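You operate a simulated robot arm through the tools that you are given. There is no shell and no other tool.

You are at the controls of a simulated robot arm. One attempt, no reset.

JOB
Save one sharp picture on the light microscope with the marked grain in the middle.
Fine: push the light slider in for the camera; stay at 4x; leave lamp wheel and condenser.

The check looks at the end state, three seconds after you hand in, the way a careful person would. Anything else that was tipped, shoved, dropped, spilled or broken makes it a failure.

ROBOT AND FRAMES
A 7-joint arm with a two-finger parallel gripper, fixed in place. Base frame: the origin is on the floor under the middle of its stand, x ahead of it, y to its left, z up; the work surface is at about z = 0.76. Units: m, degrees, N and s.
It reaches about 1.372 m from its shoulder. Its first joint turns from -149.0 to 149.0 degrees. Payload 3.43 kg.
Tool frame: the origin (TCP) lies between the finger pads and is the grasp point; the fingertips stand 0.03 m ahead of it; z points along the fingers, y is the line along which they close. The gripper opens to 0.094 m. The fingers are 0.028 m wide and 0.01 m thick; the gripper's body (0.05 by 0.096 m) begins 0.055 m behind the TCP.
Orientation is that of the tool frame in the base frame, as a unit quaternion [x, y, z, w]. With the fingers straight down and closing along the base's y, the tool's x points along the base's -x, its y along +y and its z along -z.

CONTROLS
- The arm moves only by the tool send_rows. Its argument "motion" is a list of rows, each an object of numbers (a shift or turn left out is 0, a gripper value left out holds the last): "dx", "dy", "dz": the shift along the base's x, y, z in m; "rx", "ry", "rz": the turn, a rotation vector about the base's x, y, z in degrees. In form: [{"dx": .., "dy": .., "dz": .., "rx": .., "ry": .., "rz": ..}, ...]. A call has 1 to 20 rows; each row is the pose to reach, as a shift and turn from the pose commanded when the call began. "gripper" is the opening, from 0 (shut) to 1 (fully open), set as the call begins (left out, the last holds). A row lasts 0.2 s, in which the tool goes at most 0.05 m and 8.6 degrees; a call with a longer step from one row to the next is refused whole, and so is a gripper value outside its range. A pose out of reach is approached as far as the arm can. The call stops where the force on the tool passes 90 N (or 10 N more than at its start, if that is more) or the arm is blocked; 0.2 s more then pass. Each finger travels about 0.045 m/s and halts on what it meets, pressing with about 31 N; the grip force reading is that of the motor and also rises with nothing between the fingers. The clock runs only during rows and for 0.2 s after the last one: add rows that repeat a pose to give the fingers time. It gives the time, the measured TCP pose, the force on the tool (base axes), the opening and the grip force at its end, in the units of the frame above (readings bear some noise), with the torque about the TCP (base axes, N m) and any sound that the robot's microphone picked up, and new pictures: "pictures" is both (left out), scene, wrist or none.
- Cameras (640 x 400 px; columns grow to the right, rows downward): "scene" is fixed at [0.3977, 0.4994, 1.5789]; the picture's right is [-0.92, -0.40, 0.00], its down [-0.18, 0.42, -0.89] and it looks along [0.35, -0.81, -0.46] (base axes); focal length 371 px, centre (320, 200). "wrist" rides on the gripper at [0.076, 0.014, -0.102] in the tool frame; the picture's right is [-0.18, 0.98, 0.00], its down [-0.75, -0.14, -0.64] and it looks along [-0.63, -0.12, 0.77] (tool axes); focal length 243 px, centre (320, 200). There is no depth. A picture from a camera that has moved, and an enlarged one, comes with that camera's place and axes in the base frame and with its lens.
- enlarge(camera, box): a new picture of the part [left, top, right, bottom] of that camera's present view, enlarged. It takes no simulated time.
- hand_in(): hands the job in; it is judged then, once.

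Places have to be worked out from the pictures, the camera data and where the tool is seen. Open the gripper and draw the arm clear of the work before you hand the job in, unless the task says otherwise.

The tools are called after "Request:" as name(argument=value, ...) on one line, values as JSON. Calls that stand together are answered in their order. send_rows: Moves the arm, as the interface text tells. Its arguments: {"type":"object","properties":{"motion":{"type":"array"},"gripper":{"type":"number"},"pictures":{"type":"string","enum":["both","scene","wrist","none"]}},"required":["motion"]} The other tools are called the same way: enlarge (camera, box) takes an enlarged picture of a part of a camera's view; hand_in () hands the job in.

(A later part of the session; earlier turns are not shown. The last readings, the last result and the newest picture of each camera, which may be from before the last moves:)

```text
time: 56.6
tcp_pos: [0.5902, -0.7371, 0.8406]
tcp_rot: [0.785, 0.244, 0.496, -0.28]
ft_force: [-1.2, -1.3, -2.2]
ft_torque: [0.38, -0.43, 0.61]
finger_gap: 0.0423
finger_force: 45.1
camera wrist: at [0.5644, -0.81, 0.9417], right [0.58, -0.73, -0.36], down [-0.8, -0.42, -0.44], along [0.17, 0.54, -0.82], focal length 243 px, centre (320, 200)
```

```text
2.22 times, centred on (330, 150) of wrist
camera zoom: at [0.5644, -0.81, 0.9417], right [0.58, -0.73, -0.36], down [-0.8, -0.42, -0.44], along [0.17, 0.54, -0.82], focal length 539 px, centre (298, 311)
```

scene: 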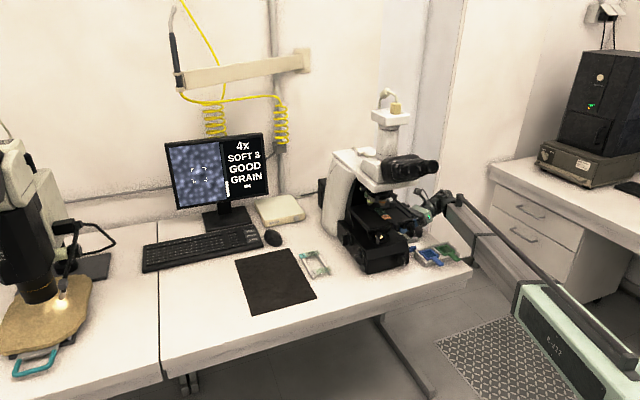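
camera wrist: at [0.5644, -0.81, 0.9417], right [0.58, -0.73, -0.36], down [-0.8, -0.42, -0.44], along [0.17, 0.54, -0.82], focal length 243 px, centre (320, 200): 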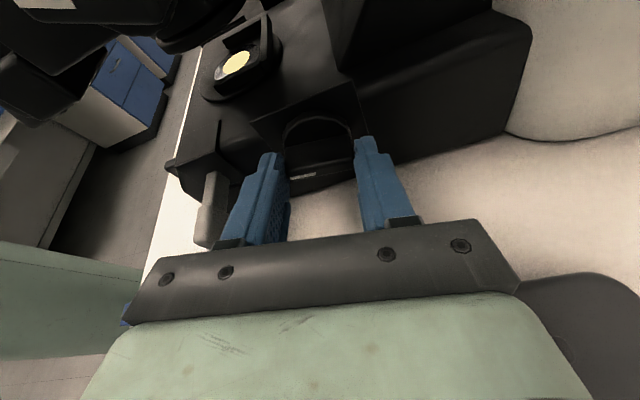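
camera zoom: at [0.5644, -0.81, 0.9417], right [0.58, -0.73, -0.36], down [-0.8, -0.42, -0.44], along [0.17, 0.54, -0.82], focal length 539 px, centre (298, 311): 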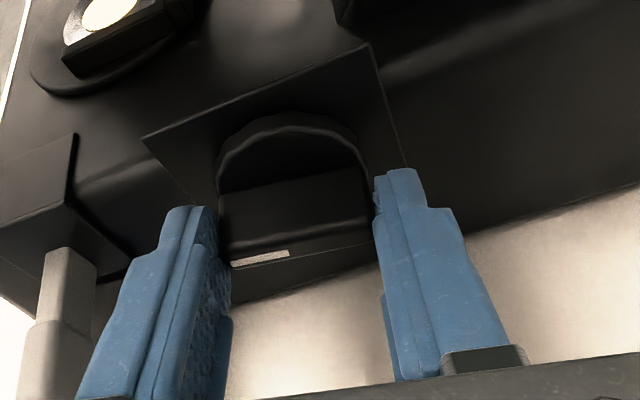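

The knob turned with the gripper, but SOFT stays 3 — perhaps a fine drive. I'll turn a further +20°.

Request:
send_rows(motion=[{"dx": 0.0005, "dy": -0.0005, "dz": -0.0002, "rx": 3.5, "ry": 3.5}, {"dx": 0.001, "dy": -0.001, "dz": -0.0004, "rx": 7.07, "ry": 7.07}, {"dx": 0.0015, "dy": -0.0015, "dz": -0.0007, "rx": 10.6, "ry": 10.6}, {"dx": 0.002, "dy": -0.002, "dz": -0.001, "rx": 14.1, "ry": 14.1}, {"dx": 0.002, "dy": -0.002, "dz": -0.001, "rx": 14.1, "ry": 14.1}])

Request:
enlarge(camera="scene", box=[165, 136, 269, 212])

Request:
enlarge(camera="wrist", box=[220, 60, 440, 240])

```text
time: 57.8
tcp_pos: [0.592, -0.7391, 0.839]
tcp_rot: [0.799, 0.146, 0.422, -0.403]
ft_force: [-4.9, 0.0, 10.7]
ft_torque: [0.24, -0.19, 0.94]
finger_gap: 0.0423
finger_force: 45.0
camera wrist: at [0.5896, -0.8352, 0.9237], right [0.45, -0.6, -0.66], down [-0.89, -0.32, -0.32], along [-0.02, 0.73, -0.68], focal length 243 px, centre (320, 200)
```

scene: 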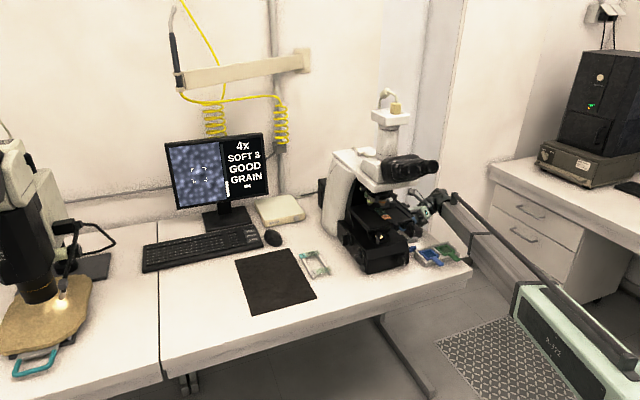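
wrist: 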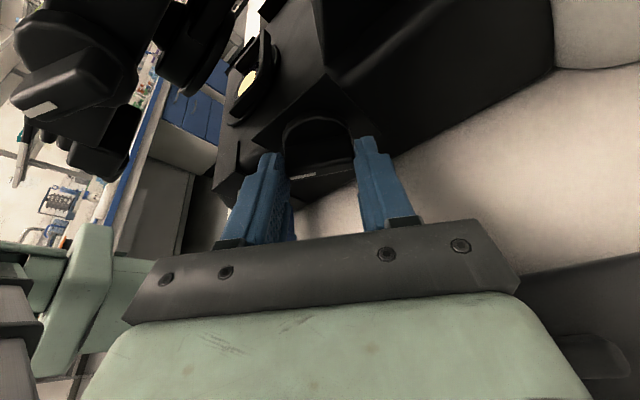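

```text
5.26 times, centred on (217, 174) of scene
camera zoom: at [0.3977, 0.4994, 1.5789], right [-0.92, -0.4, 0.0], down [-0.18, 0.42, -0.89], along [0.35, -0.81, -0.46], focal length 1953 px, centre (862, 337)
```

zoom: 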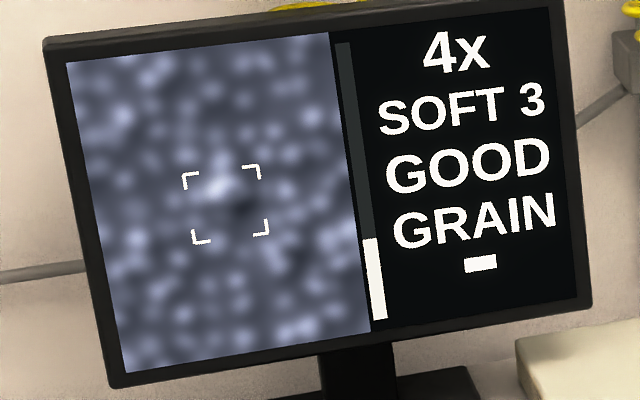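

```text
2.22 times, centred on (330, 150) of wrist
camera zoom: at [0.5896, -0.8352, 0.9237], right [0.45, -0.6, -0.66], down [-0.89, -0.32, -0.32], along [-0.02, 0.73, -0.68], focal length 539 px, centre (298, 311)
```

zoom: 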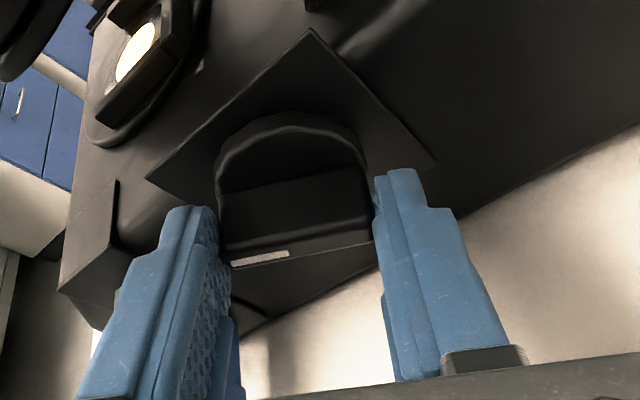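

No change after 30°. Let me check whether the left base knob turned along with it (shared shaft) by zooming on it in the scene view.

Request:
enlarge(camera="scene", box=[330, 220, 426, 280])

Request:
enlarge(camera="scene", box=[335, 225, 375, 250])

Request:
enlarge(camera="scene", box=[340, 180, 420, 230])

```text
6.67 times, centred on (378, 250) of scene
camera zoom: at [0.3977, 0.4994, 1.5789], right [-0.92, -0.4, 0.0], down [-0.18, 0.42, -0.89], along [0.35, -0.81, -0.46], focal length 2474 px, centre (-67, -133)
```

zoom: 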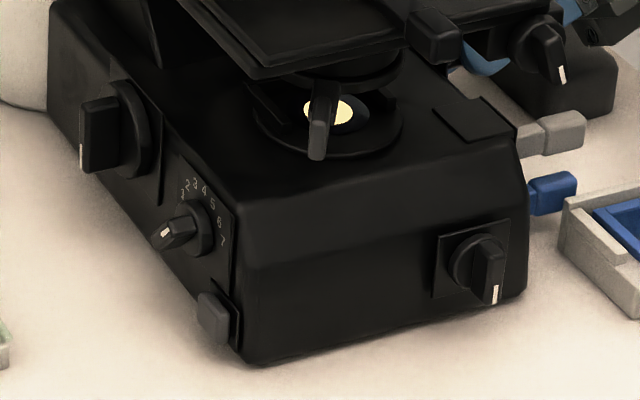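

```text
16.00 times, centred on (355, 238) of scene
camera zoom: at [0.3977, 0.4994, 1.5789], right [-0.92, -0.4, 0.0], down [-0.18, 0.42, -0.89], along [0.35, -0.81, -0.46], focal length 5936 px, centre (-240, -400)
```

zoom: 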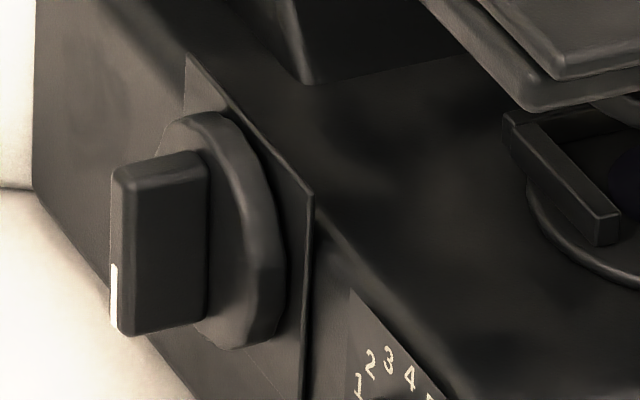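

```text
8.00 times, centred on (380, 205) of scene
camera zoom: at [0.3977, 0.4994, 1.5789], right [-0.92, -0.4, 0.0], down [-0.18, 0.42, -0.89], along [0.35, -0.81, -0.46], focal length 2968 px, centre (-160, 160)
```

zoom: 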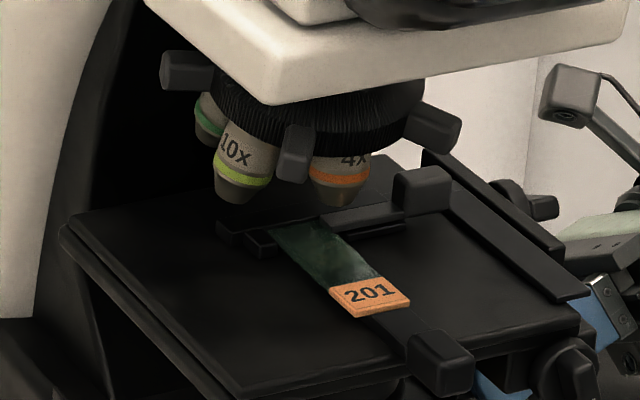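

The left knob didn't move, so they're independent. I'll capture a high-zoom of the image at +30°, then turn this knob back through zero to -30° to compare sharpness.

Request:
enlarge(camera="scene", box=[180, 155, 220, 195])

Request:
send_rows(motion=[{"dx": -0.0007, "dy": 0.0007, "dz": 0.0004, "rx": -4.7, "ry": -4.7}, {"dx": -0.0014, "dy": 0.0014, "dz": 0.0008, "rx": -9.4, "ry": -9.4}, {"dx": -0.002, "dy": 0.002, "dz": 0.001, "rx": -14.1, "ry": -14.1}, {"dx": -0.0031, "dy": 0.0031, "dz": 0.0012, "rx": -18.8, "ry": -18.8}, {"dx": -0.0031, "dy": 0.0031, "dz": 0.0012, "rx": -21.2, "ry": -21.2}, {"dx": -0.0031, "dy": 0.0031, "dz": 0.0012, "rx": -21.2, "ry": -21.2}])

Request:
enlarge(camera="scene", box=[180, 155, 220, 195])

Request:
enlarge(camera="scene", box=[165, 136, 269, 212])

```text
10.00 times, centred on (200, 175) of scene
camera zoom: at [0.3977, 0.4994, 1.5789], right [-0.92, -0.4, 0.0], down [-0.18, 0.42, -0.89], along [0.35, -0.81, -0.46], focal length 3710 px, centre (1520, 450)
```

zoom: 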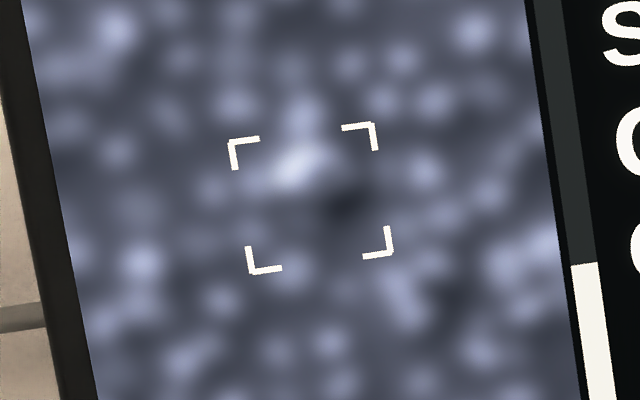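

```text
time: 59.2
tcp_pos: [0.589, -0.7367, 0.8392]
tcp_rot: [0.768, 0.292, 0.527, -0.216]
ft_force: [-0.9, 0.2, 3.8]
ft_torque: [0.25, -0.3, 0.4]
finger_gap: 0.0424
finger_force: 45.1
camera wrist: at [0.5503, -0.7958, 0.9458], right [0.61, -0.76, -0.19], down [-0.74, -0.47, -0.48], along [0.27, 0.44, -0.86], focal length 243 px, centre (320, 200)
```

scene: 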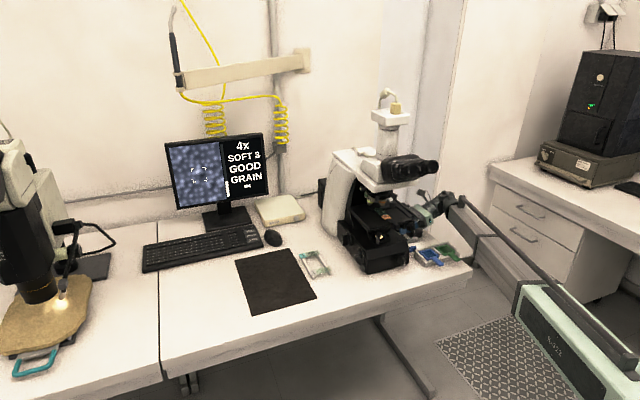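
wrist: 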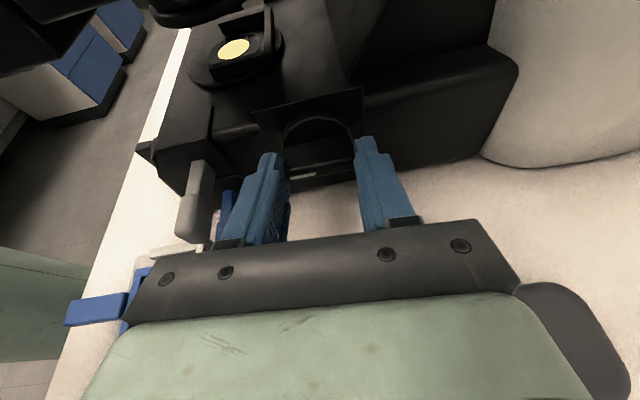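

```text
10.00 times, centred on (200, 175) of scene
camera zoom: at [0.3977, 0.4994, 1.5789], right [-0.92, -0.4, 0.0], down [-0.18, 0.42, -0.89], along [0.35, -0.81, -0.46], focal length 3710 px, centre (1520, 450)
```

zoom: 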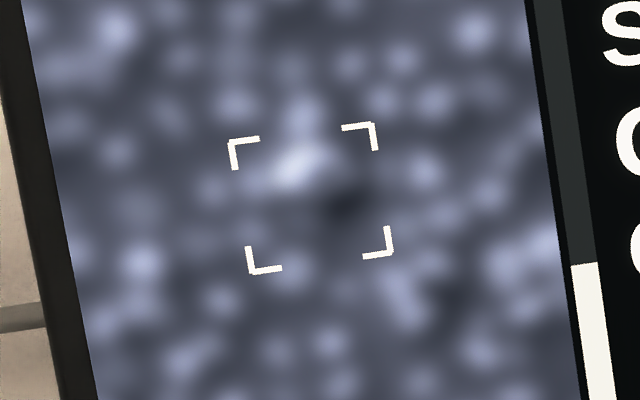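

```text
5.26 times, centred on (217, 174) of scene
camera zoom: at [0.3977, 0.4994, 1.5789], right [-0.92, -0.4, 0.0], down [-0.18, 0.42, -0.89], along [0.35, -0.81, -0.46], focal length 1953 px, centre (862, 337)
```

zoom: 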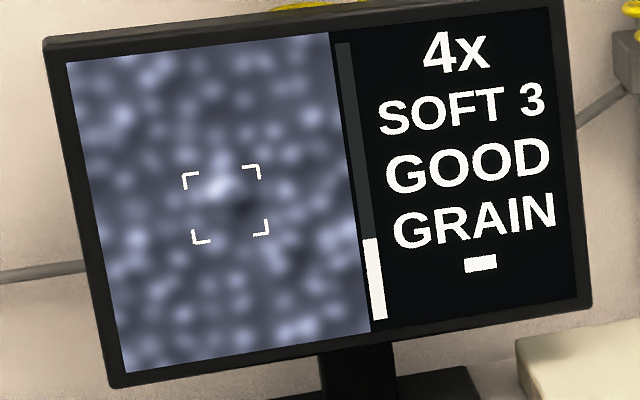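

No visible change between +30° and 0°; the knob is back at its original angle. The left base knob is the likelier coarse focus. I'll release here and back straight out.

Request:
send_rows(motion=[{"dx": 0}, {"dx": 0}, {"dx": -0.007, "dy": -0.0066, "dz": 0.0036}, {"dx": -0.0204, "dy": -0.0192, "dz": 0.0105}, {"dx": -0.034, "dy": -0.032, "dz": 0.0175}, {"dx": -0.05, "dy": -0.047, "dz": 0.026}, {"dx": -0.06, "dy": -0.055, "dz": 0.05}, {"dx": -0.07, "dy": -0.05, "dz": 0.09}, {"dx": -0.08, "dy": -0.04, "dz": 0.12}], gripper=0.65)

Request:
enlarge(camera="scene", box=[165, 136, 269, 212])

Request:
enlarge(camera="wrist", box=[220, 40, 440, 220])

```text
time: 61.2
tcp_pos: [0.5099, -0.7752, 0.9598]
tcp_rot: [0.768, 0.292, 0.527, -0.217]
ft_force: [0.3, 0.1, -0.5]
ft_torque: [0.02, -0.01, 0.03]
finger_gap: 0.0611
finger_force: 0.1
camera wrist: at [0.47, -0.8357, 1.0662], right [0.61, -0.76, -0.2], down [-0.74, -0.47, -0.48], along [0.27, 0.44, -0.86], focal length 243 px, centre (320, 200)
```

scene: 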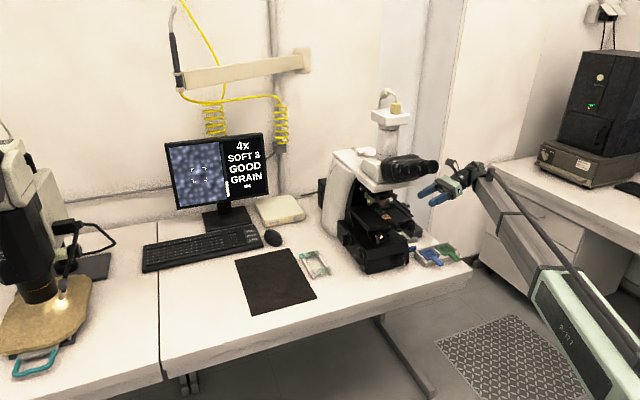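
wrist: 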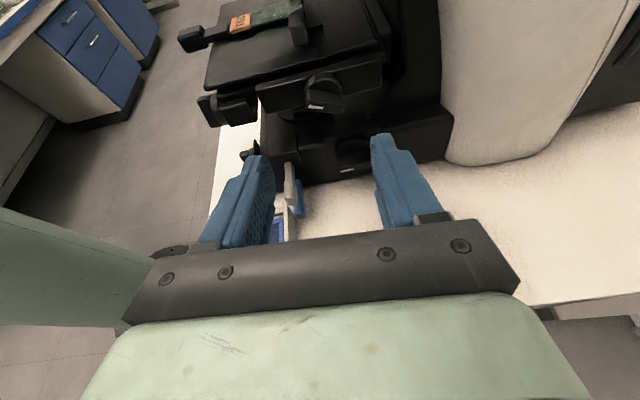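

```text
5.26 times, centred on (217, 174) of scene
camera zoom: at [0.3977, 0.4994, 1.5789], right [-0.92, -0.4, 0.0], down [-0.18, 0.42, -0.89], along [0.35, -0.81, -0.46], focal length 1953 px, centre (862, 337)
```

zoom: 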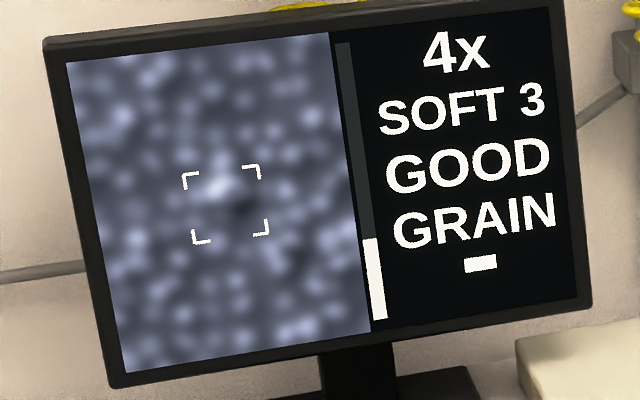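

```text
2.22 times, centred on (330, 130) of wrist
camera zoom: at [0.47, -0.8357, 1.0662], right [0.61, -0.76, -0.2], down [-0.74, -0.47, -0.48], along [0.27, 0.44, -0.86], focal length 539 px, centre (298, 356)
```

zoom: 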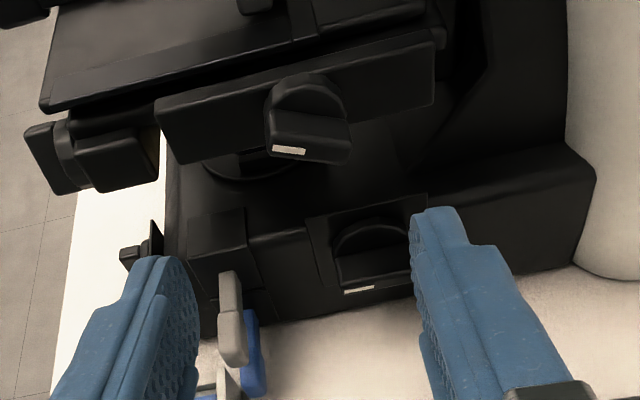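

Next I'll travel around the front to the left side. First: level the tool and back off to the right-front area.

Request:
send_rows(motion=[{"dx": -0.02, "dy": 0.0, "rx": 4.5, "ry": -4.9}, {"dx": -0.04, "dy": 0.01, "rx": 9, "ry": -9.8}, {"dx": -0.06, "dy": 0.02, "rx": 13.6, "ry": -14.7}, {"dx": -0.08, "dy": 0.035, "rx": 13.6, "ry": -14.7}, {"dx": -0.1, "dy": 0.05, "rx": 13.6, "ry": -14.7}], gripper=0.5, pictures="none")

Request:
send_rows(motion=[{"dx": 0.0, "dy": 0.01, "rz": -8}, {"dx": 0.0, "dy": 0.02, "rz": -16}, {"dx": 0.005, "dy": 0.03, "rz": -24}, {"dx": 0.01, "dy": 0.04, "rz": -32}, {"dx": 0.015, "dy": 0.05, "rz": -40}, {"dx": 0.025, "dy": 0.065, "rz": -48}, {"dx": 0.035, "dy": 0.08, "rz": -56}, {"dx": 0.045, "dy": 0.095, "rz": -64}, {"dx": 0.05, "dy": 0.1, "rz": -72}, {"dx": 0.05, "dy": 0.105, "rz": -80}, {"dx": 0.05, "dy": 0.105, "rz": -88}, {"dx": 0.05, "dy": 0.105, "rz": -88}])

```text
time: 62.4
tcp_pos: [0.4382, -0.7192, 0.958]
tcp_rot: [0.669, 0.24, 0.656, -0.252]
ft_force: [-0.6, -0.1, 0.5]
ft_torque: [-0.01, -0.01, 0.02]
finger_gap: 0.0472
finger_force: 0.1
out of reach, approached as far as the arm can: row 3, 4, 5
```

```text
time: 65.0
tcp_pos: [0.4892, -0.6143, 0.9587]
tcp_rot: [0.653, -0.28, 0.654, 0.26]
ft_force: [-0.1, -0.4, -0.8]
ft_torque: [0.01, -0.01, -0.02]
finger_gap: 0.0469
finger_force: 0.1
camera wrist: at [0.4053, -0.5533, 1.0342], right [-0.69, -0.69, -0.21], down [-0.35, 0.57, -0.74], along [0.63, -0.44, -0.64], focal length 243 px, centre (320, 200)
```

scene: 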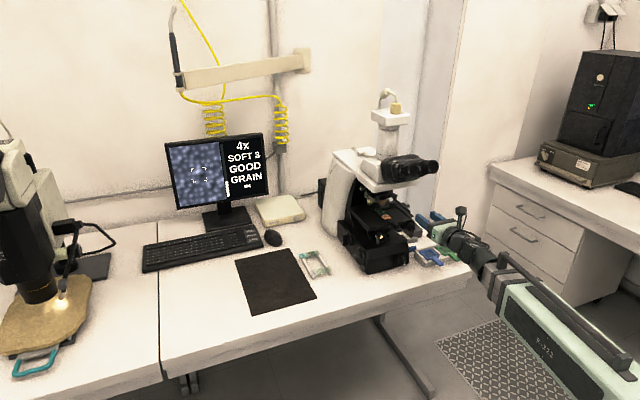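
wrist: 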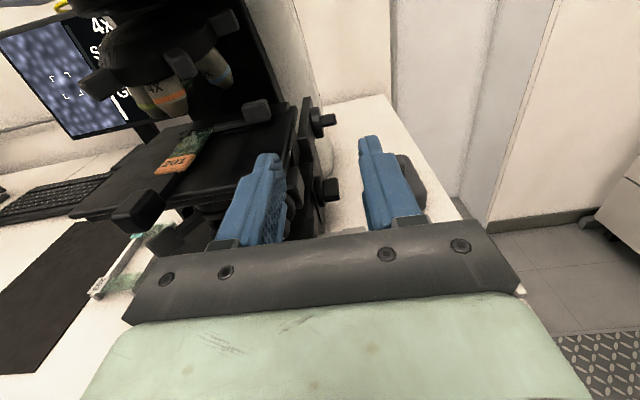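

Tool now faces the microscope front. I'll retreat a little and slide left along the front, staying below the eyepieces and clear of the stage tab.

Request:
send_rows(motion=[{"dx": -0.017, "dy": 0.016}, {"dx": -0.033, "dy": 0.031}, {"dx": -0.008, "dy": 0.056}, {"dx": 0.016, "dy": 0.08}, {"dx": 0.041, "dy": 0.105}, {"dx": 0.066, "dy": 0.13}, {"dx": 0.09, "dy": 0.154}, {"dx": 0.115, "dy": 0.179}, {"dx": 0.115, "dy": 0.179}])

```text
time: 67.0
tcp_pos: [0.5753, -0.4725, 0.9624]
tcp_rot: [0.662, -0.264, 0.659, 0.242]
ft_force: [-0.4, 0.3, 0.3]
ft_torque: [0.0, 0.0, -0.01]
finger_gap: 0.0471
finger_force: 0.0
out of reach, approached as far as the arm can: row 4, 5, 6, 7, 8
camera wrist: at [0.489, -0.4184, 1.0389], right [-0.65, -0.73, -0.21], down [-0.38, 0.56, -0.74], along [0.65, -0.4, -0.64], focal length 243 px, centre (320, 200)
```

scene: 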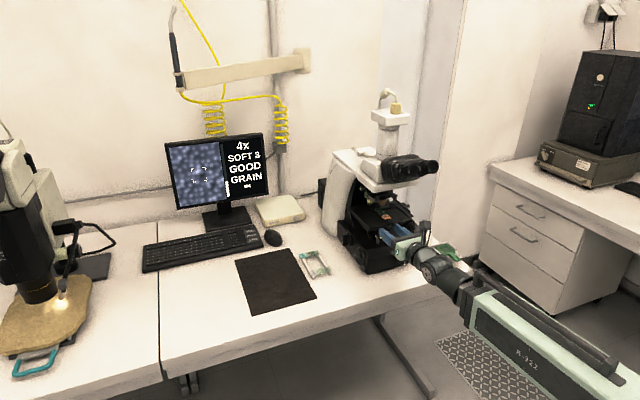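
wrist: 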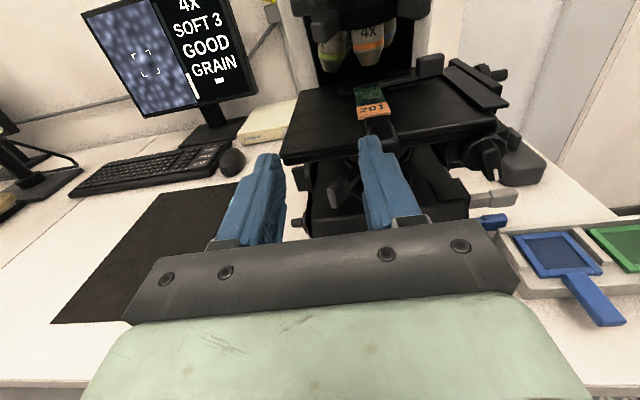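

The arm's inner limit trims the motion slightly; force is nil. I'll continue left while yawing the tool clockwise, in a short test.

Request:
send_rows(motion=[{"dx": 0.008, "dy": 0.014, "rz": -8}, {"dx": 0.02, "dy": 0.028, "rz": -16}, {"dx": 0.035, "dy": 0.042, "rz": -24}, {"dx": 0.05, "dy": 0.06, "rz": -32}])

```text
time: 68.0
tcp_pos: [0.6537, -0.3732, 0.9584]
tcp_rot: [0.549, -0.449, 0.557, 0.432]
ft_force: [0.5, -0.5, -0.1]
ft_torque: [-0.02, 0.04, 0.0]
finger_gap: 0.047
finger_force: 0.1
out of reach, approached as far as the arm can: row 1, 2
camera wrist: at [0.6154, -0.2789, 1.0341], right [-0.95, -0.22, -0.21], down [0.01, 0.67, -0.75], along [0.3, -0.71, -0.63], focal length 243 px, centre (320, 200)
```

scene: 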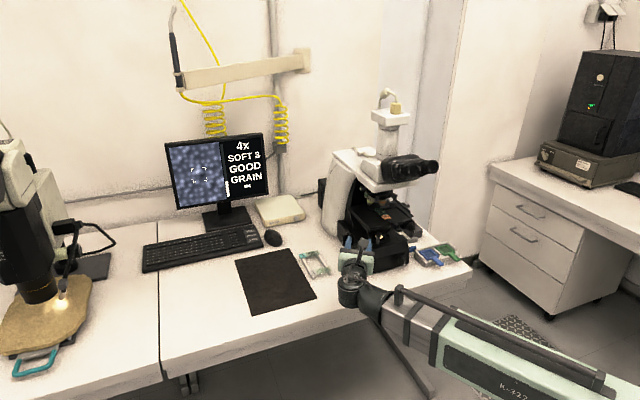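
wrist: 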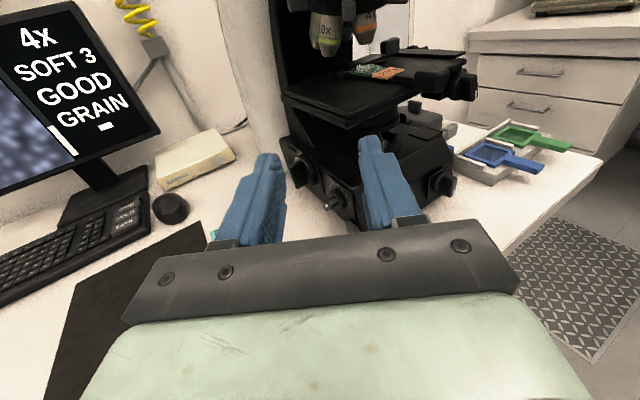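

Excellent — the tool is now on the left-front side and the left base knob (near (303,175)), lamp dial and the SAVE key are visible. I'll continue around, yawing further so it faces the left side.

Request:
send_rows(motion=[{"dx": 0.02, "dy": 0.0, "rz": -7}, {"dx": 0.04, "dy": 0.0, "rz": -14}, {"dx": 0.06, "dy": -0.005, "rz": -21}, {"dx": 0.085, "dy": -0.01, "rz": -28}, {"dx": 0.11, "dy": -0.02, "rz": -35}, {"dx": 0.13, "dy": -0.035, "rz": -42}, {"dx": 0.146, "dy": -0.047, "rz": -48}, {"dx": 0.146, "dy": -0.047, "rz": -48}])

Request:
enlarge(camera="wrist", box=[200, 60, 440, 240])

```text
time: 69.8
tcp_pos: [0.7991, -0.4215, 0.9569]
tcp_rot: [-0.321, 0.633, -0.332, -0.621]
ft_force: [-1.6, 0.3, 0.6]
ft_torque: [-0.03, -0.02, -0.02]
finger_gap: 0.0473
finger_force: 0.1
camera wrist: at [0.8455, -0.3293, 1.0343], right [-0.8, 0.56, -0.21], down [0.5, 0.44, -0.74], along [-0.33, -0.7, -0.64], focal length 243 px, centre (320, 200)
```

scene: 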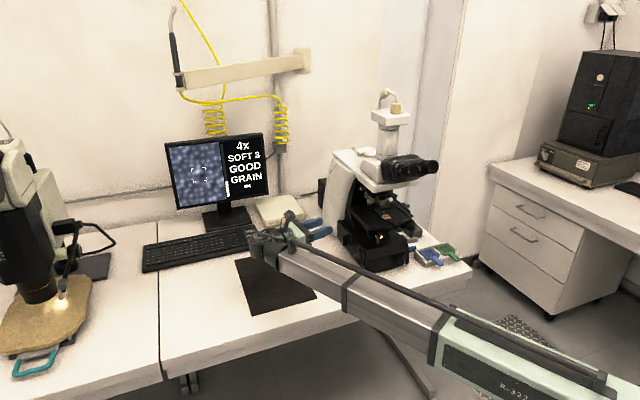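
wrist: 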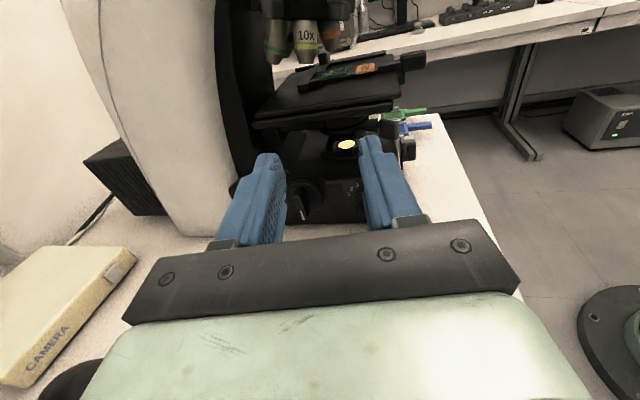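

```text
2.22 times, centred on (320, 150) of wrist
camera zoom: at [0.8455, -0.3293, 1.0343], right [-0.8, 0.56, -0.21], down [0.5, 0.44, -0.74], along [-0.33, -0.7, -0.64], focal length 539 px, centre (320, 311)
```

zoom: 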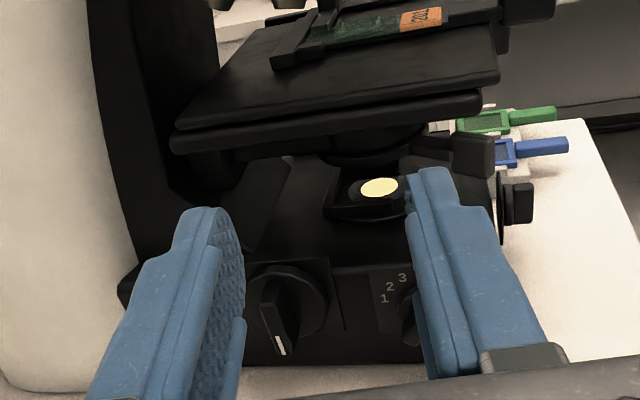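

The left knob with a vertical bar triangulates to about (0.766,-0.555,0.836). I'll pitch down 20°, yaw to face it squarely, and move to a 6 cm-tip standoff.

Request:
send_rows(motion=[{"dx": 0.006, "dy": -0.01, "dz": -0.01, "rx": 3.1, "ry": -2.6, "rz": -2}, {"dx": 0.011, "dy": -0.025, "dz": -0.03, "rx": 6.2, "ry": -5.2, "rz": -4}, {"dx": 0.016, "dy": -0.04, "dz": -0.05, "rx": 9.2, "ry": -7.7, "rz": -6}, {"dx": 0.022, "dy": -0.058, "dz": -0.07, "rx": 12.3, "ry": -10.3, "rz": -8}, {"dx": 0.027, "dy": -0.0735, "dz": -0.09, "rx": 15.4, "ry": -12.9, "rz": -10}, {"dx": 0.027, "dy": -0.0735, "dz": -0.09, "rx": 15.4, "ry": -12.9, "rz": -10}])

Request:
enlarge(camera="wrist", box=[200, 60, 440, 240])

Request:
enlarge(camera="scene", box=[260, 200, 400, 290])

```text
time: 71.2
tcp_pos: [0.8277, -0.4936, 0.868]
tcp_rot: [-0.305, 0.763, -0.224, -0.523]
ft_force: [-0.5, -0.4, -1.0]
ft_torque: [-0.02, 0.02, 0.0]
finger_gap: 0.0472
finger_force: 0.1
camera wrist: at [0.8646, -0.4356, 0.9752], right [-0.64, 0.74, -0.19], down [0.72, 0.5, -0.48], along [-0.26, -0.44, -0.86], focal length 243 px, centre (320, 200)
```

scene: 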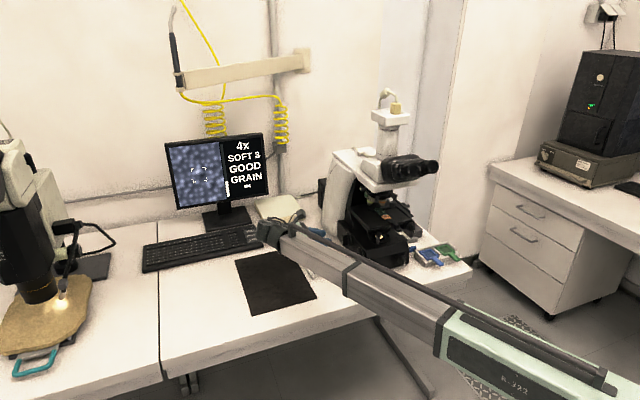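
wrist: 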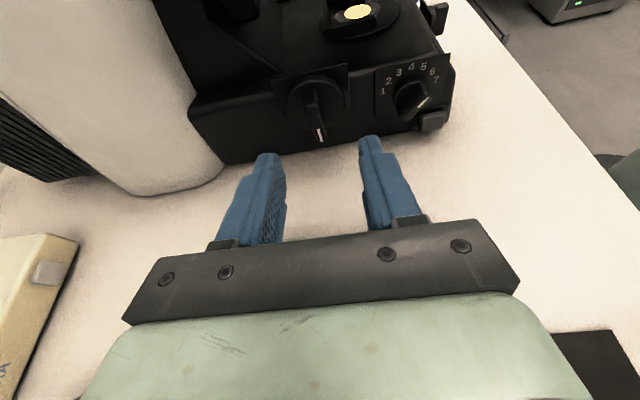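

```text
2.22 times, centred on (320, 150) of wrist
camera zoom: at [0.8646, -0.4356, 0.9752], right [-0.64, 0.74, -0.19], down [0.72, 0.5, -0.48], along [-0.26, -0.44, -0.86], focal length 539 px, centre (320, 311)
```

zoom: 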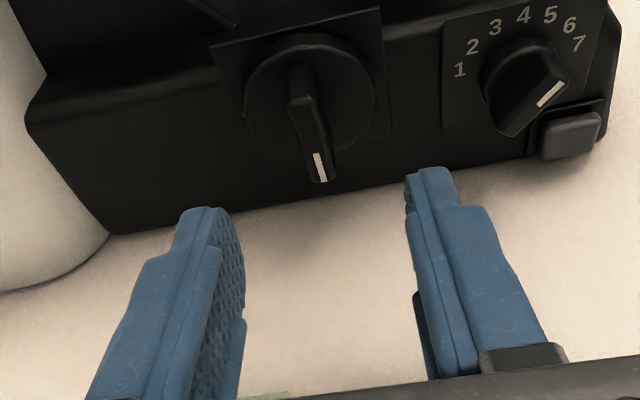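

```text
4.44 times, centred on (330, 245) of scene
camera zoom: at [0.3977, 0.4994, 1.5789], right [-0.92, -0.4, 0.0], down [-0.18, 0.42, -0.89], along [0.35, -0.81, -0.46], focal length 1649 px, centre (276, 0)
```

zoom: 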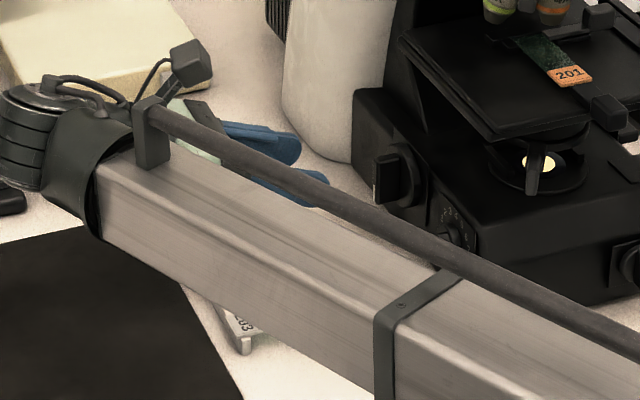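

Facing the knob squarely (yaw −135°, pitch −20°). Knob face is ~102 mm ahead and ~4.7 mm toward the back; I'll advance 65 mm with that trim.

Request:
send_rows(motion=[{"dx": -0.005, "dy": -0.011, "dz": -0.0045}, {"dx": -0.014, "dy": -0.02, "dz": -0.0091}, {"dx": -0.023, "dy": -0.029, "dz": -0.0137}, {"dx": -0.032, "dy": -0.038, "dz": -0.0182}, {"dx": -0.0399, "dy": -0.0462, "dz": -0.0228}, {"dx": -0.0399, "dy": -0.0462, "dz": -0.0228}])

Request:
enlarge(camera="wrist", box=[200, 60, 440, 240])

```text
time: 72.6
tcp_pos: [0.7868, -0.5418, 0.8467]
tcp_rot: [-0.306, 0.763, -0.224, -0.524]
ft_force: [0.0, 0.3, 0.5]
ft_torque: [-0.03, 0.01, 0.01]
finger_gap: 0.0469
finger_force: 0.1
camera wrist: at [0.8239, -0.4813, 0.952], right [-0.64, 0.74, -0.19], down [0.72, 0.5, -0.48], along [-0.26, -0.45, -0.86], focal length 243 px, centre (320, 200)
```

scene: 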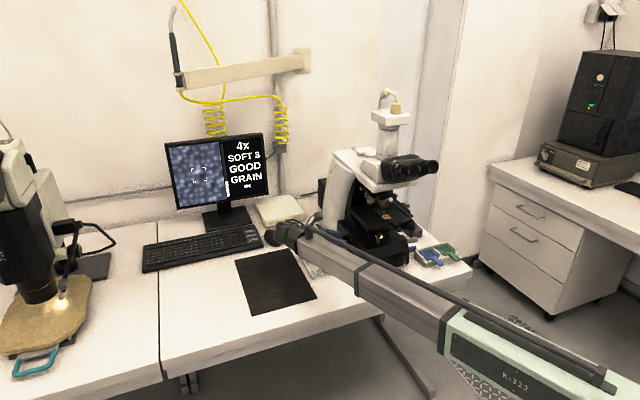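
wrist: 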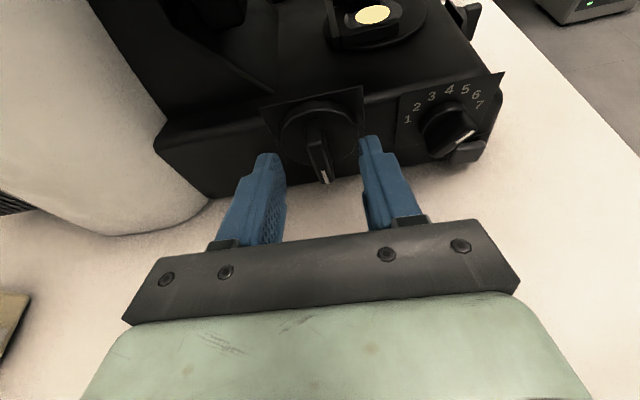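

```text
2.22 times, centred on (320, 150) of wrist
camera zoom: at [0.8239, -0.4813, 0.952], right [-0.64, 0.74, -0.19], down [0.72, 0.5, -0.48], along [-0.26, -0.45, -0.86], focal length 539 px, centre (320, 311)
```

zoom: 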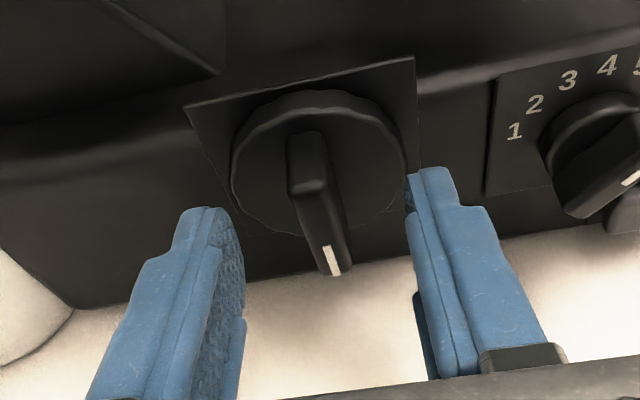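

Bar face is 31 mm ahead of the TCP and centred. I'll advance ~11 mm (with a 3 mm drop) and close on the bar.

Request:
send_rows(motion=[{"dx": -0.0034, "dy": -0.0034, "dz": -0.0034}, {"dx": -0.0068, "dy": -0.0069, "dz": -0.0068}, {"dx": -0.0068, "dy": -0.0069, "dz": -0.0068}], pictures="none")

Request:
send_rows(motion=[{"dx": 0}, {"dx": 0}, {"dx": 0}, {"dx": 0}, {"dx": 0}], gripper=0)

Request:
enlarge(camera="wrist", box=[200, 60, 440, 240])

Request:
enlarge(camera="scene", box=[165, 136, 269, 212])

```text
time: 73.4
tcp_pos: [0.78, -0.5484, 0.8396]
tcp_rot: [-0.305, 0.763, -0.224, -0.524]
ft_force: [0.5, 0.4, 0.0]
ft_torque: [0.01, 0.01, 0.01]
finger_gap: 0.047
finger_force: 0.1
```

```text
time: 74.6
tcp_pos: [0.7795, -0.5486, 0.8391]
tcp_rot: [-0.306, 0.763, -0.224, -0.523]
ft_force: [-5.3, 4.6, -3.9]
ft_torque: [-0.03, 0.09, 0.49]
finger_gap: 0.0106
finger_force: 44.4
camera wrist: at [0.8172, -0.4879, 0.9449], right [-0.64, 0.74, -0.19], down [0.72, 0.5, -0.48], along [-0.26, -0.44, -0.86], focal length 243 px, centre (320, 200)
```

scene: 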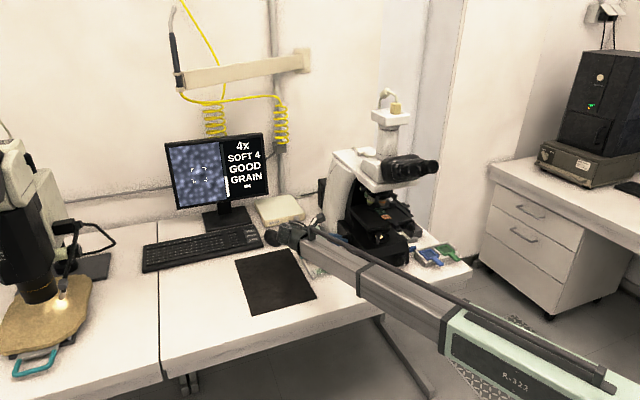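
wrist: 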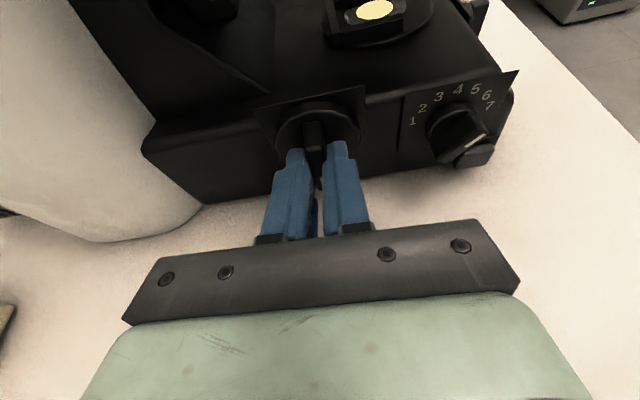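

```text
2.22 times, centred on (320, 150) of wrist
camera zoom: at [0.8172, -0.4879, 0.9449], right [-0.64, 0.74, -0.19], down [0.72, 0.5, -0.48], along [-0.26, -0.44, -0.86], focal length 539 px, centre (320, 311)
```

zoom: 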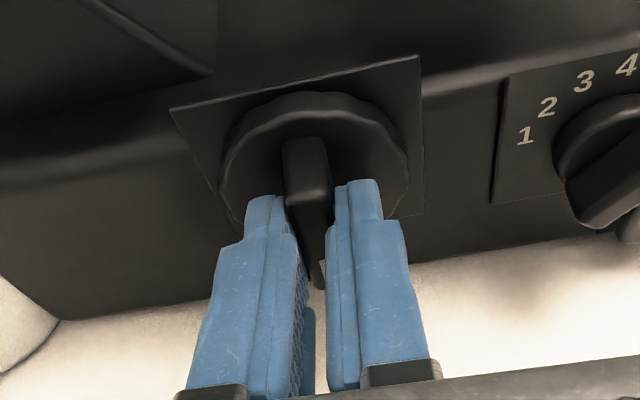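

```text
5.26 times, centred on (217, 174) of scene
camera zoom: at [0.3977, 0.4994, 1.5789], right [-0.92, -0.4, 0.0], down [-0.18, 0.42, -0.89], along [0.35, -0.81, -0.46], focal length 1953 px, centre (862, 337)
```

zoom: 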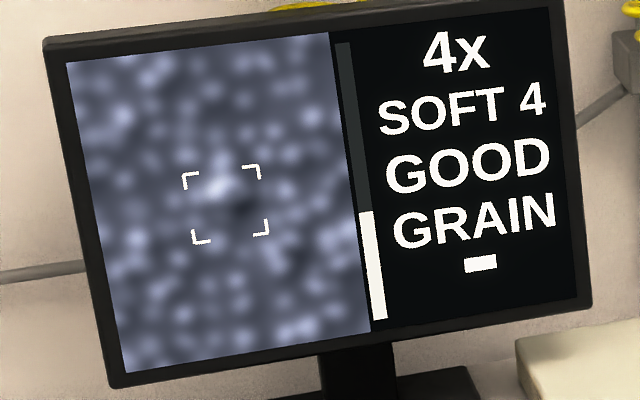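

Gripping nudged the knob and SOFT changed to 4 — this is the focus drive. I'll turn it +6° about its axis and see whether it gets sharper.

Request:
send_rows(motion=[{"dx": -0.0003, "dy": 0.0003, "rx": -2.1, "ry": -2.1}, {"dx": -0.0006, "dy": 0.0006, "rx": -4.24, "ry": -4.24}, {"dx": -0.0006, "dy": 0.0006, "rx": -4.24, "ry": -4.24}], pictures="scene")

Request:
enlarge(camera="scene", box=[165, 136, 269, 212])

```text
time: 75.4
tcp_pos: [0.778, -0.5467, 0.8382]
tcp_rot: [-0.277, 0.773, -0.263, -0.507]
ft_force: [-8.0, 4.6, -7.3]
ft_torque: [-0.19, 0.28, 0.39]
finger_gap: 0.0108
finger_force: 44.6
```

scene: 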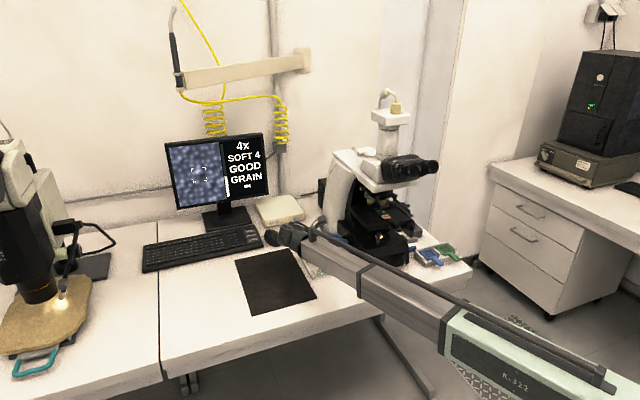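

```text
5.26 times, centred on (217, 174) of scene
camera zoom: at [0.3977, 0.4994, 1.5789], right [-0.92, -0.4, 0.0], down [-0.18, 0.42, -0.89], along [0.35, -0.81, -0.46], focal length 1953 px, centre (862, 337)
```

zoom: 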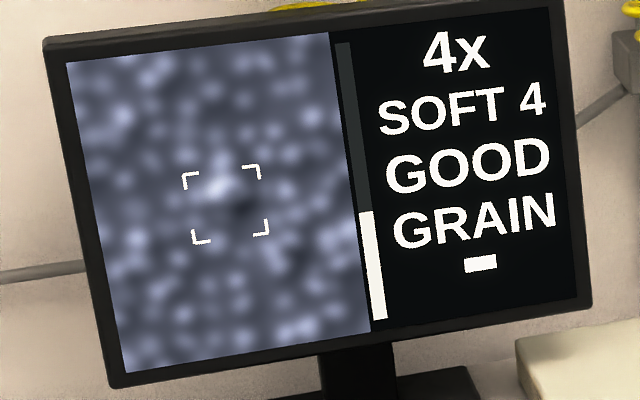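

Still 4; I'll turn a further +14°.

Request:
send_rows(motion=[{"dx": -0.0004, "dy": 0.0004, "rx": -3.3, "ry": -3.3}, {"dx": -0.0008, "dy": 0.0008, "dz": -0.0002, "rx": -6.6, "ry": -6.6}, {"dx": -0.0012, "dy": 0.0012, "dz": -0.0004, "rx": -9.9, "ry": -9.9}, {"dx": -0.0012, "dy": 0.0012, "dz": -0.0004, "rx": -9.9, "ry": -9.9}], pictures="wrist")

Request:
enlarge(camera="scene", box=[165, 136, 269, 212])

Request:
enlarge(camera="wrist", box=[200, 60, 440, 240])

```text
time: 76.4
tcp_pos: [0.7772, -0.5463, 0.8387]
tcp_rot: [-0.209, 0.788, -0.352, -0.46]
ft_force: [-11.5, 3.6, -10.1]
ft_torque: [0.39, -0.27, 0.53]
finger_gap: 0.0111
finger_force: 44.3
camera wrist: at [0.7903, -0.4611, 0.9326], right [-0.55, 0.66, -0.52], down [0.83, 0.39, -0.39], along [-0.06, -0.65, -0.76], focal length 243 px, centre (320, 200)
```

wrist: 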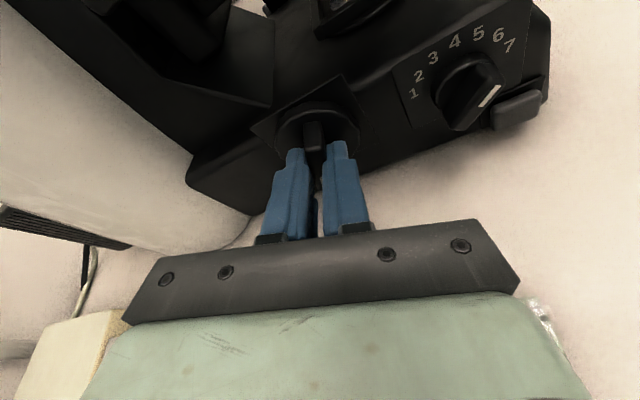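

```text
5.26 times, centred on (217, 174) of scene
camera zoom: at [0.3977, 0.4994, 1.5789], right [-0.92, -0.4, 0.0], down [-0.18, 0.42, -0.89], along [0.35, -0.81, -0.46], focal length 1953 px, centre (862, 337)
```

zoom: 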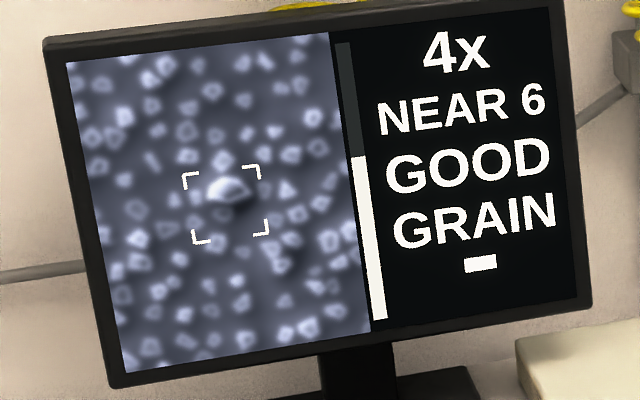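

```text
2.22 times, centred on (320, 150) of wrist
camera zoom: at [0.7903, -0.4611, 0.9326], right [-0.55, 0.66, -0.52], down [0.83, 0.39, -0.39], along [-0.06, -0.65, -0.76], focal length 539 px, centre (320, 311)
```

zoom: 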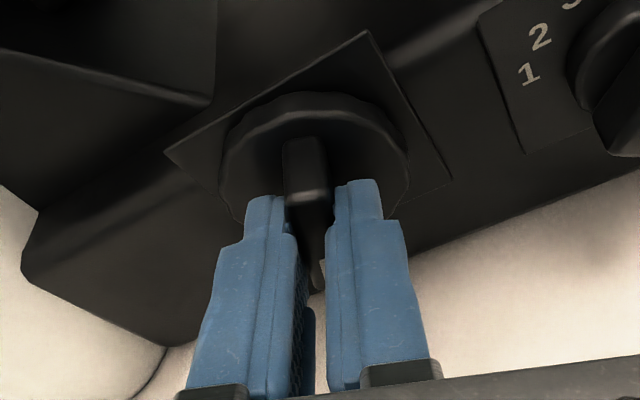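

"NEAR 6" and visibly sharper — right direction, and a larger number is better. Continuing +8°.

Request:
send_rows(motion=[{"dx": -0.0003, "dy": 0.0003, "dz": -0.0002, "rx": -2.8, "ry": -2.8}, {"dx": -0.0006, "dy": 0.0006, "dz": -0.0004, "rx": -5.66, "ry": -5.66}, {"dx": -0.0006, "dy": 0.0006, "dz": -0.0004, "rx": -5.66, "ry": -5.66}], pictures="none")

Request:
enlarge(camera="scene", box=[165, 136, 269, 212])

```text
time: 77.2
tcp_pos: [0.778, -0.5456, 0.8375]
tcp_rot: [-0.169, 0.792, -0.4, -0.43]
ft_force: [-14.1, 5.1, -12.4]
ft_torque: [0.3, -0.14, 0.45]
finger_gap: 0.011
finger_force: 44.6
```

```text
5.26 times, centred on (217, 174) of scene
camera zoom: at [0.3977, 0.4994, 1.5789], right [-0.92, -0.4, 0.0], down [-0.18, 0.42, -0.89], along [0.35, -0.81, -0.46], focal length 1953 px, centre (862, 337)
```

zoom: 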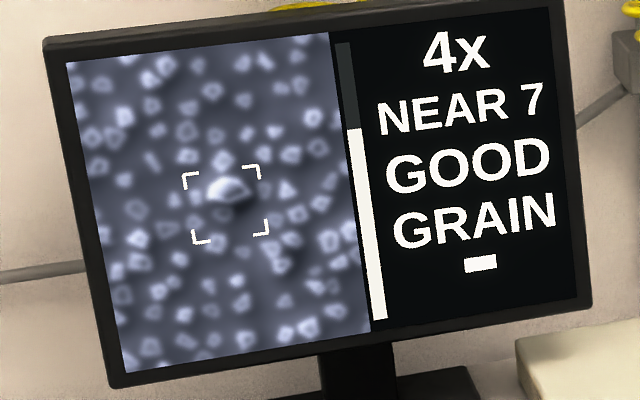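

NEAR 7. Continuing +8°.

Request:
send_rows(motion=[{"dx": -0.0001, "dy": 0.0001, "dz": 0.0, "rx": -2.8, "ry": -2.8}, {"dx": -0.0002, "dy": 0.0002, "dz": 0.0, "rx": -5.66, "ry": -5.66}, {"dx": -0.0002, "dy": 0.0002, "dz": 0.0, "rx": -5.66, "ry": -5.66}], pictures="none")

Request:
enlarge(camera="scene", box=[165, 136, 269, 212])

```text
time: 78.0
tcp_pos: [0.7756, -0.5468, 0.837]
tcp_rot: [-0.128, 0.791, -0.446, -0.398]
ft_force: [-17.8, 7.7, -18.2]
ft_torque: [-0.04, 0.32, -0.05]
finger_gap: 0.0111
finger_force: 44.1
```

```text
5.26 times, centred on (217, 174) of scene
camera zoom: at [0.3977, 0.4994, 1.5789], right [-0.92, -0.4, 0.0], down [-0.18, 0.42, -0.89], along [0.35, -0.81, -0.46], focal length 1953 px, centre (862, 337)
```

zoom: 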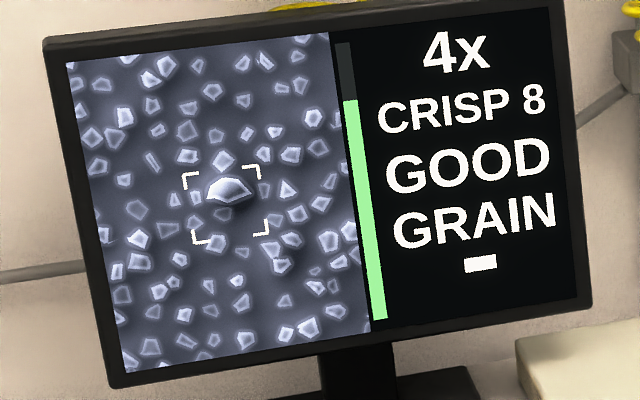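

CRISP 8 with a green bar. I'll add 5° to head to the peak.

Request:
send_rows(motion=[{"rx": -1.8, "ry": -1.8}, {"rx": -3.54, "ry": -3.54}, {"rx": -3.54, "ry": -3.54}], pictures="none")

Request:
enlarge(camera="scene", box=[165, 136, 269, 212])

```text
time: 78.8
tcp_pos: [0.7765, -0.5445, 0.837]
tcp_rot: [-0.1, 0.79, -0.472, -0.378]
ft_force: [-23.3, 10.7, -23.1]
ft_torque: [0.14, 0.16, -0.07]
finger_gap: 0.0108
finger_force: 45.6
```

```text
5.26 times, centred on (217, 174) of scene
camera zoom: at [0.3977, 0.4994, 1.5789], right [-0.92, -0.4, 0.0], down [-0.18, 0.42, -0.89], along [0.35, -0.81, -0.46], focal length 1953 px, centre (862, 337)
```

zoom: 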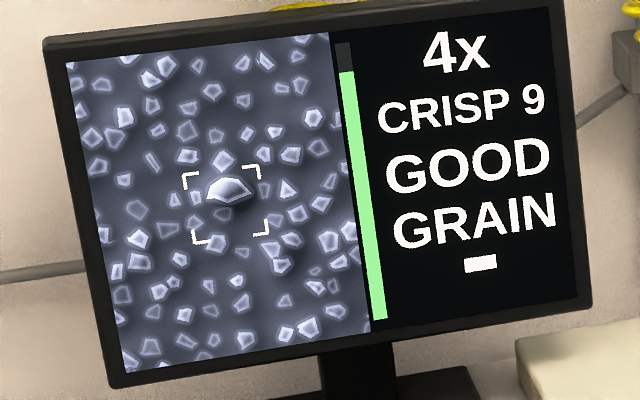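

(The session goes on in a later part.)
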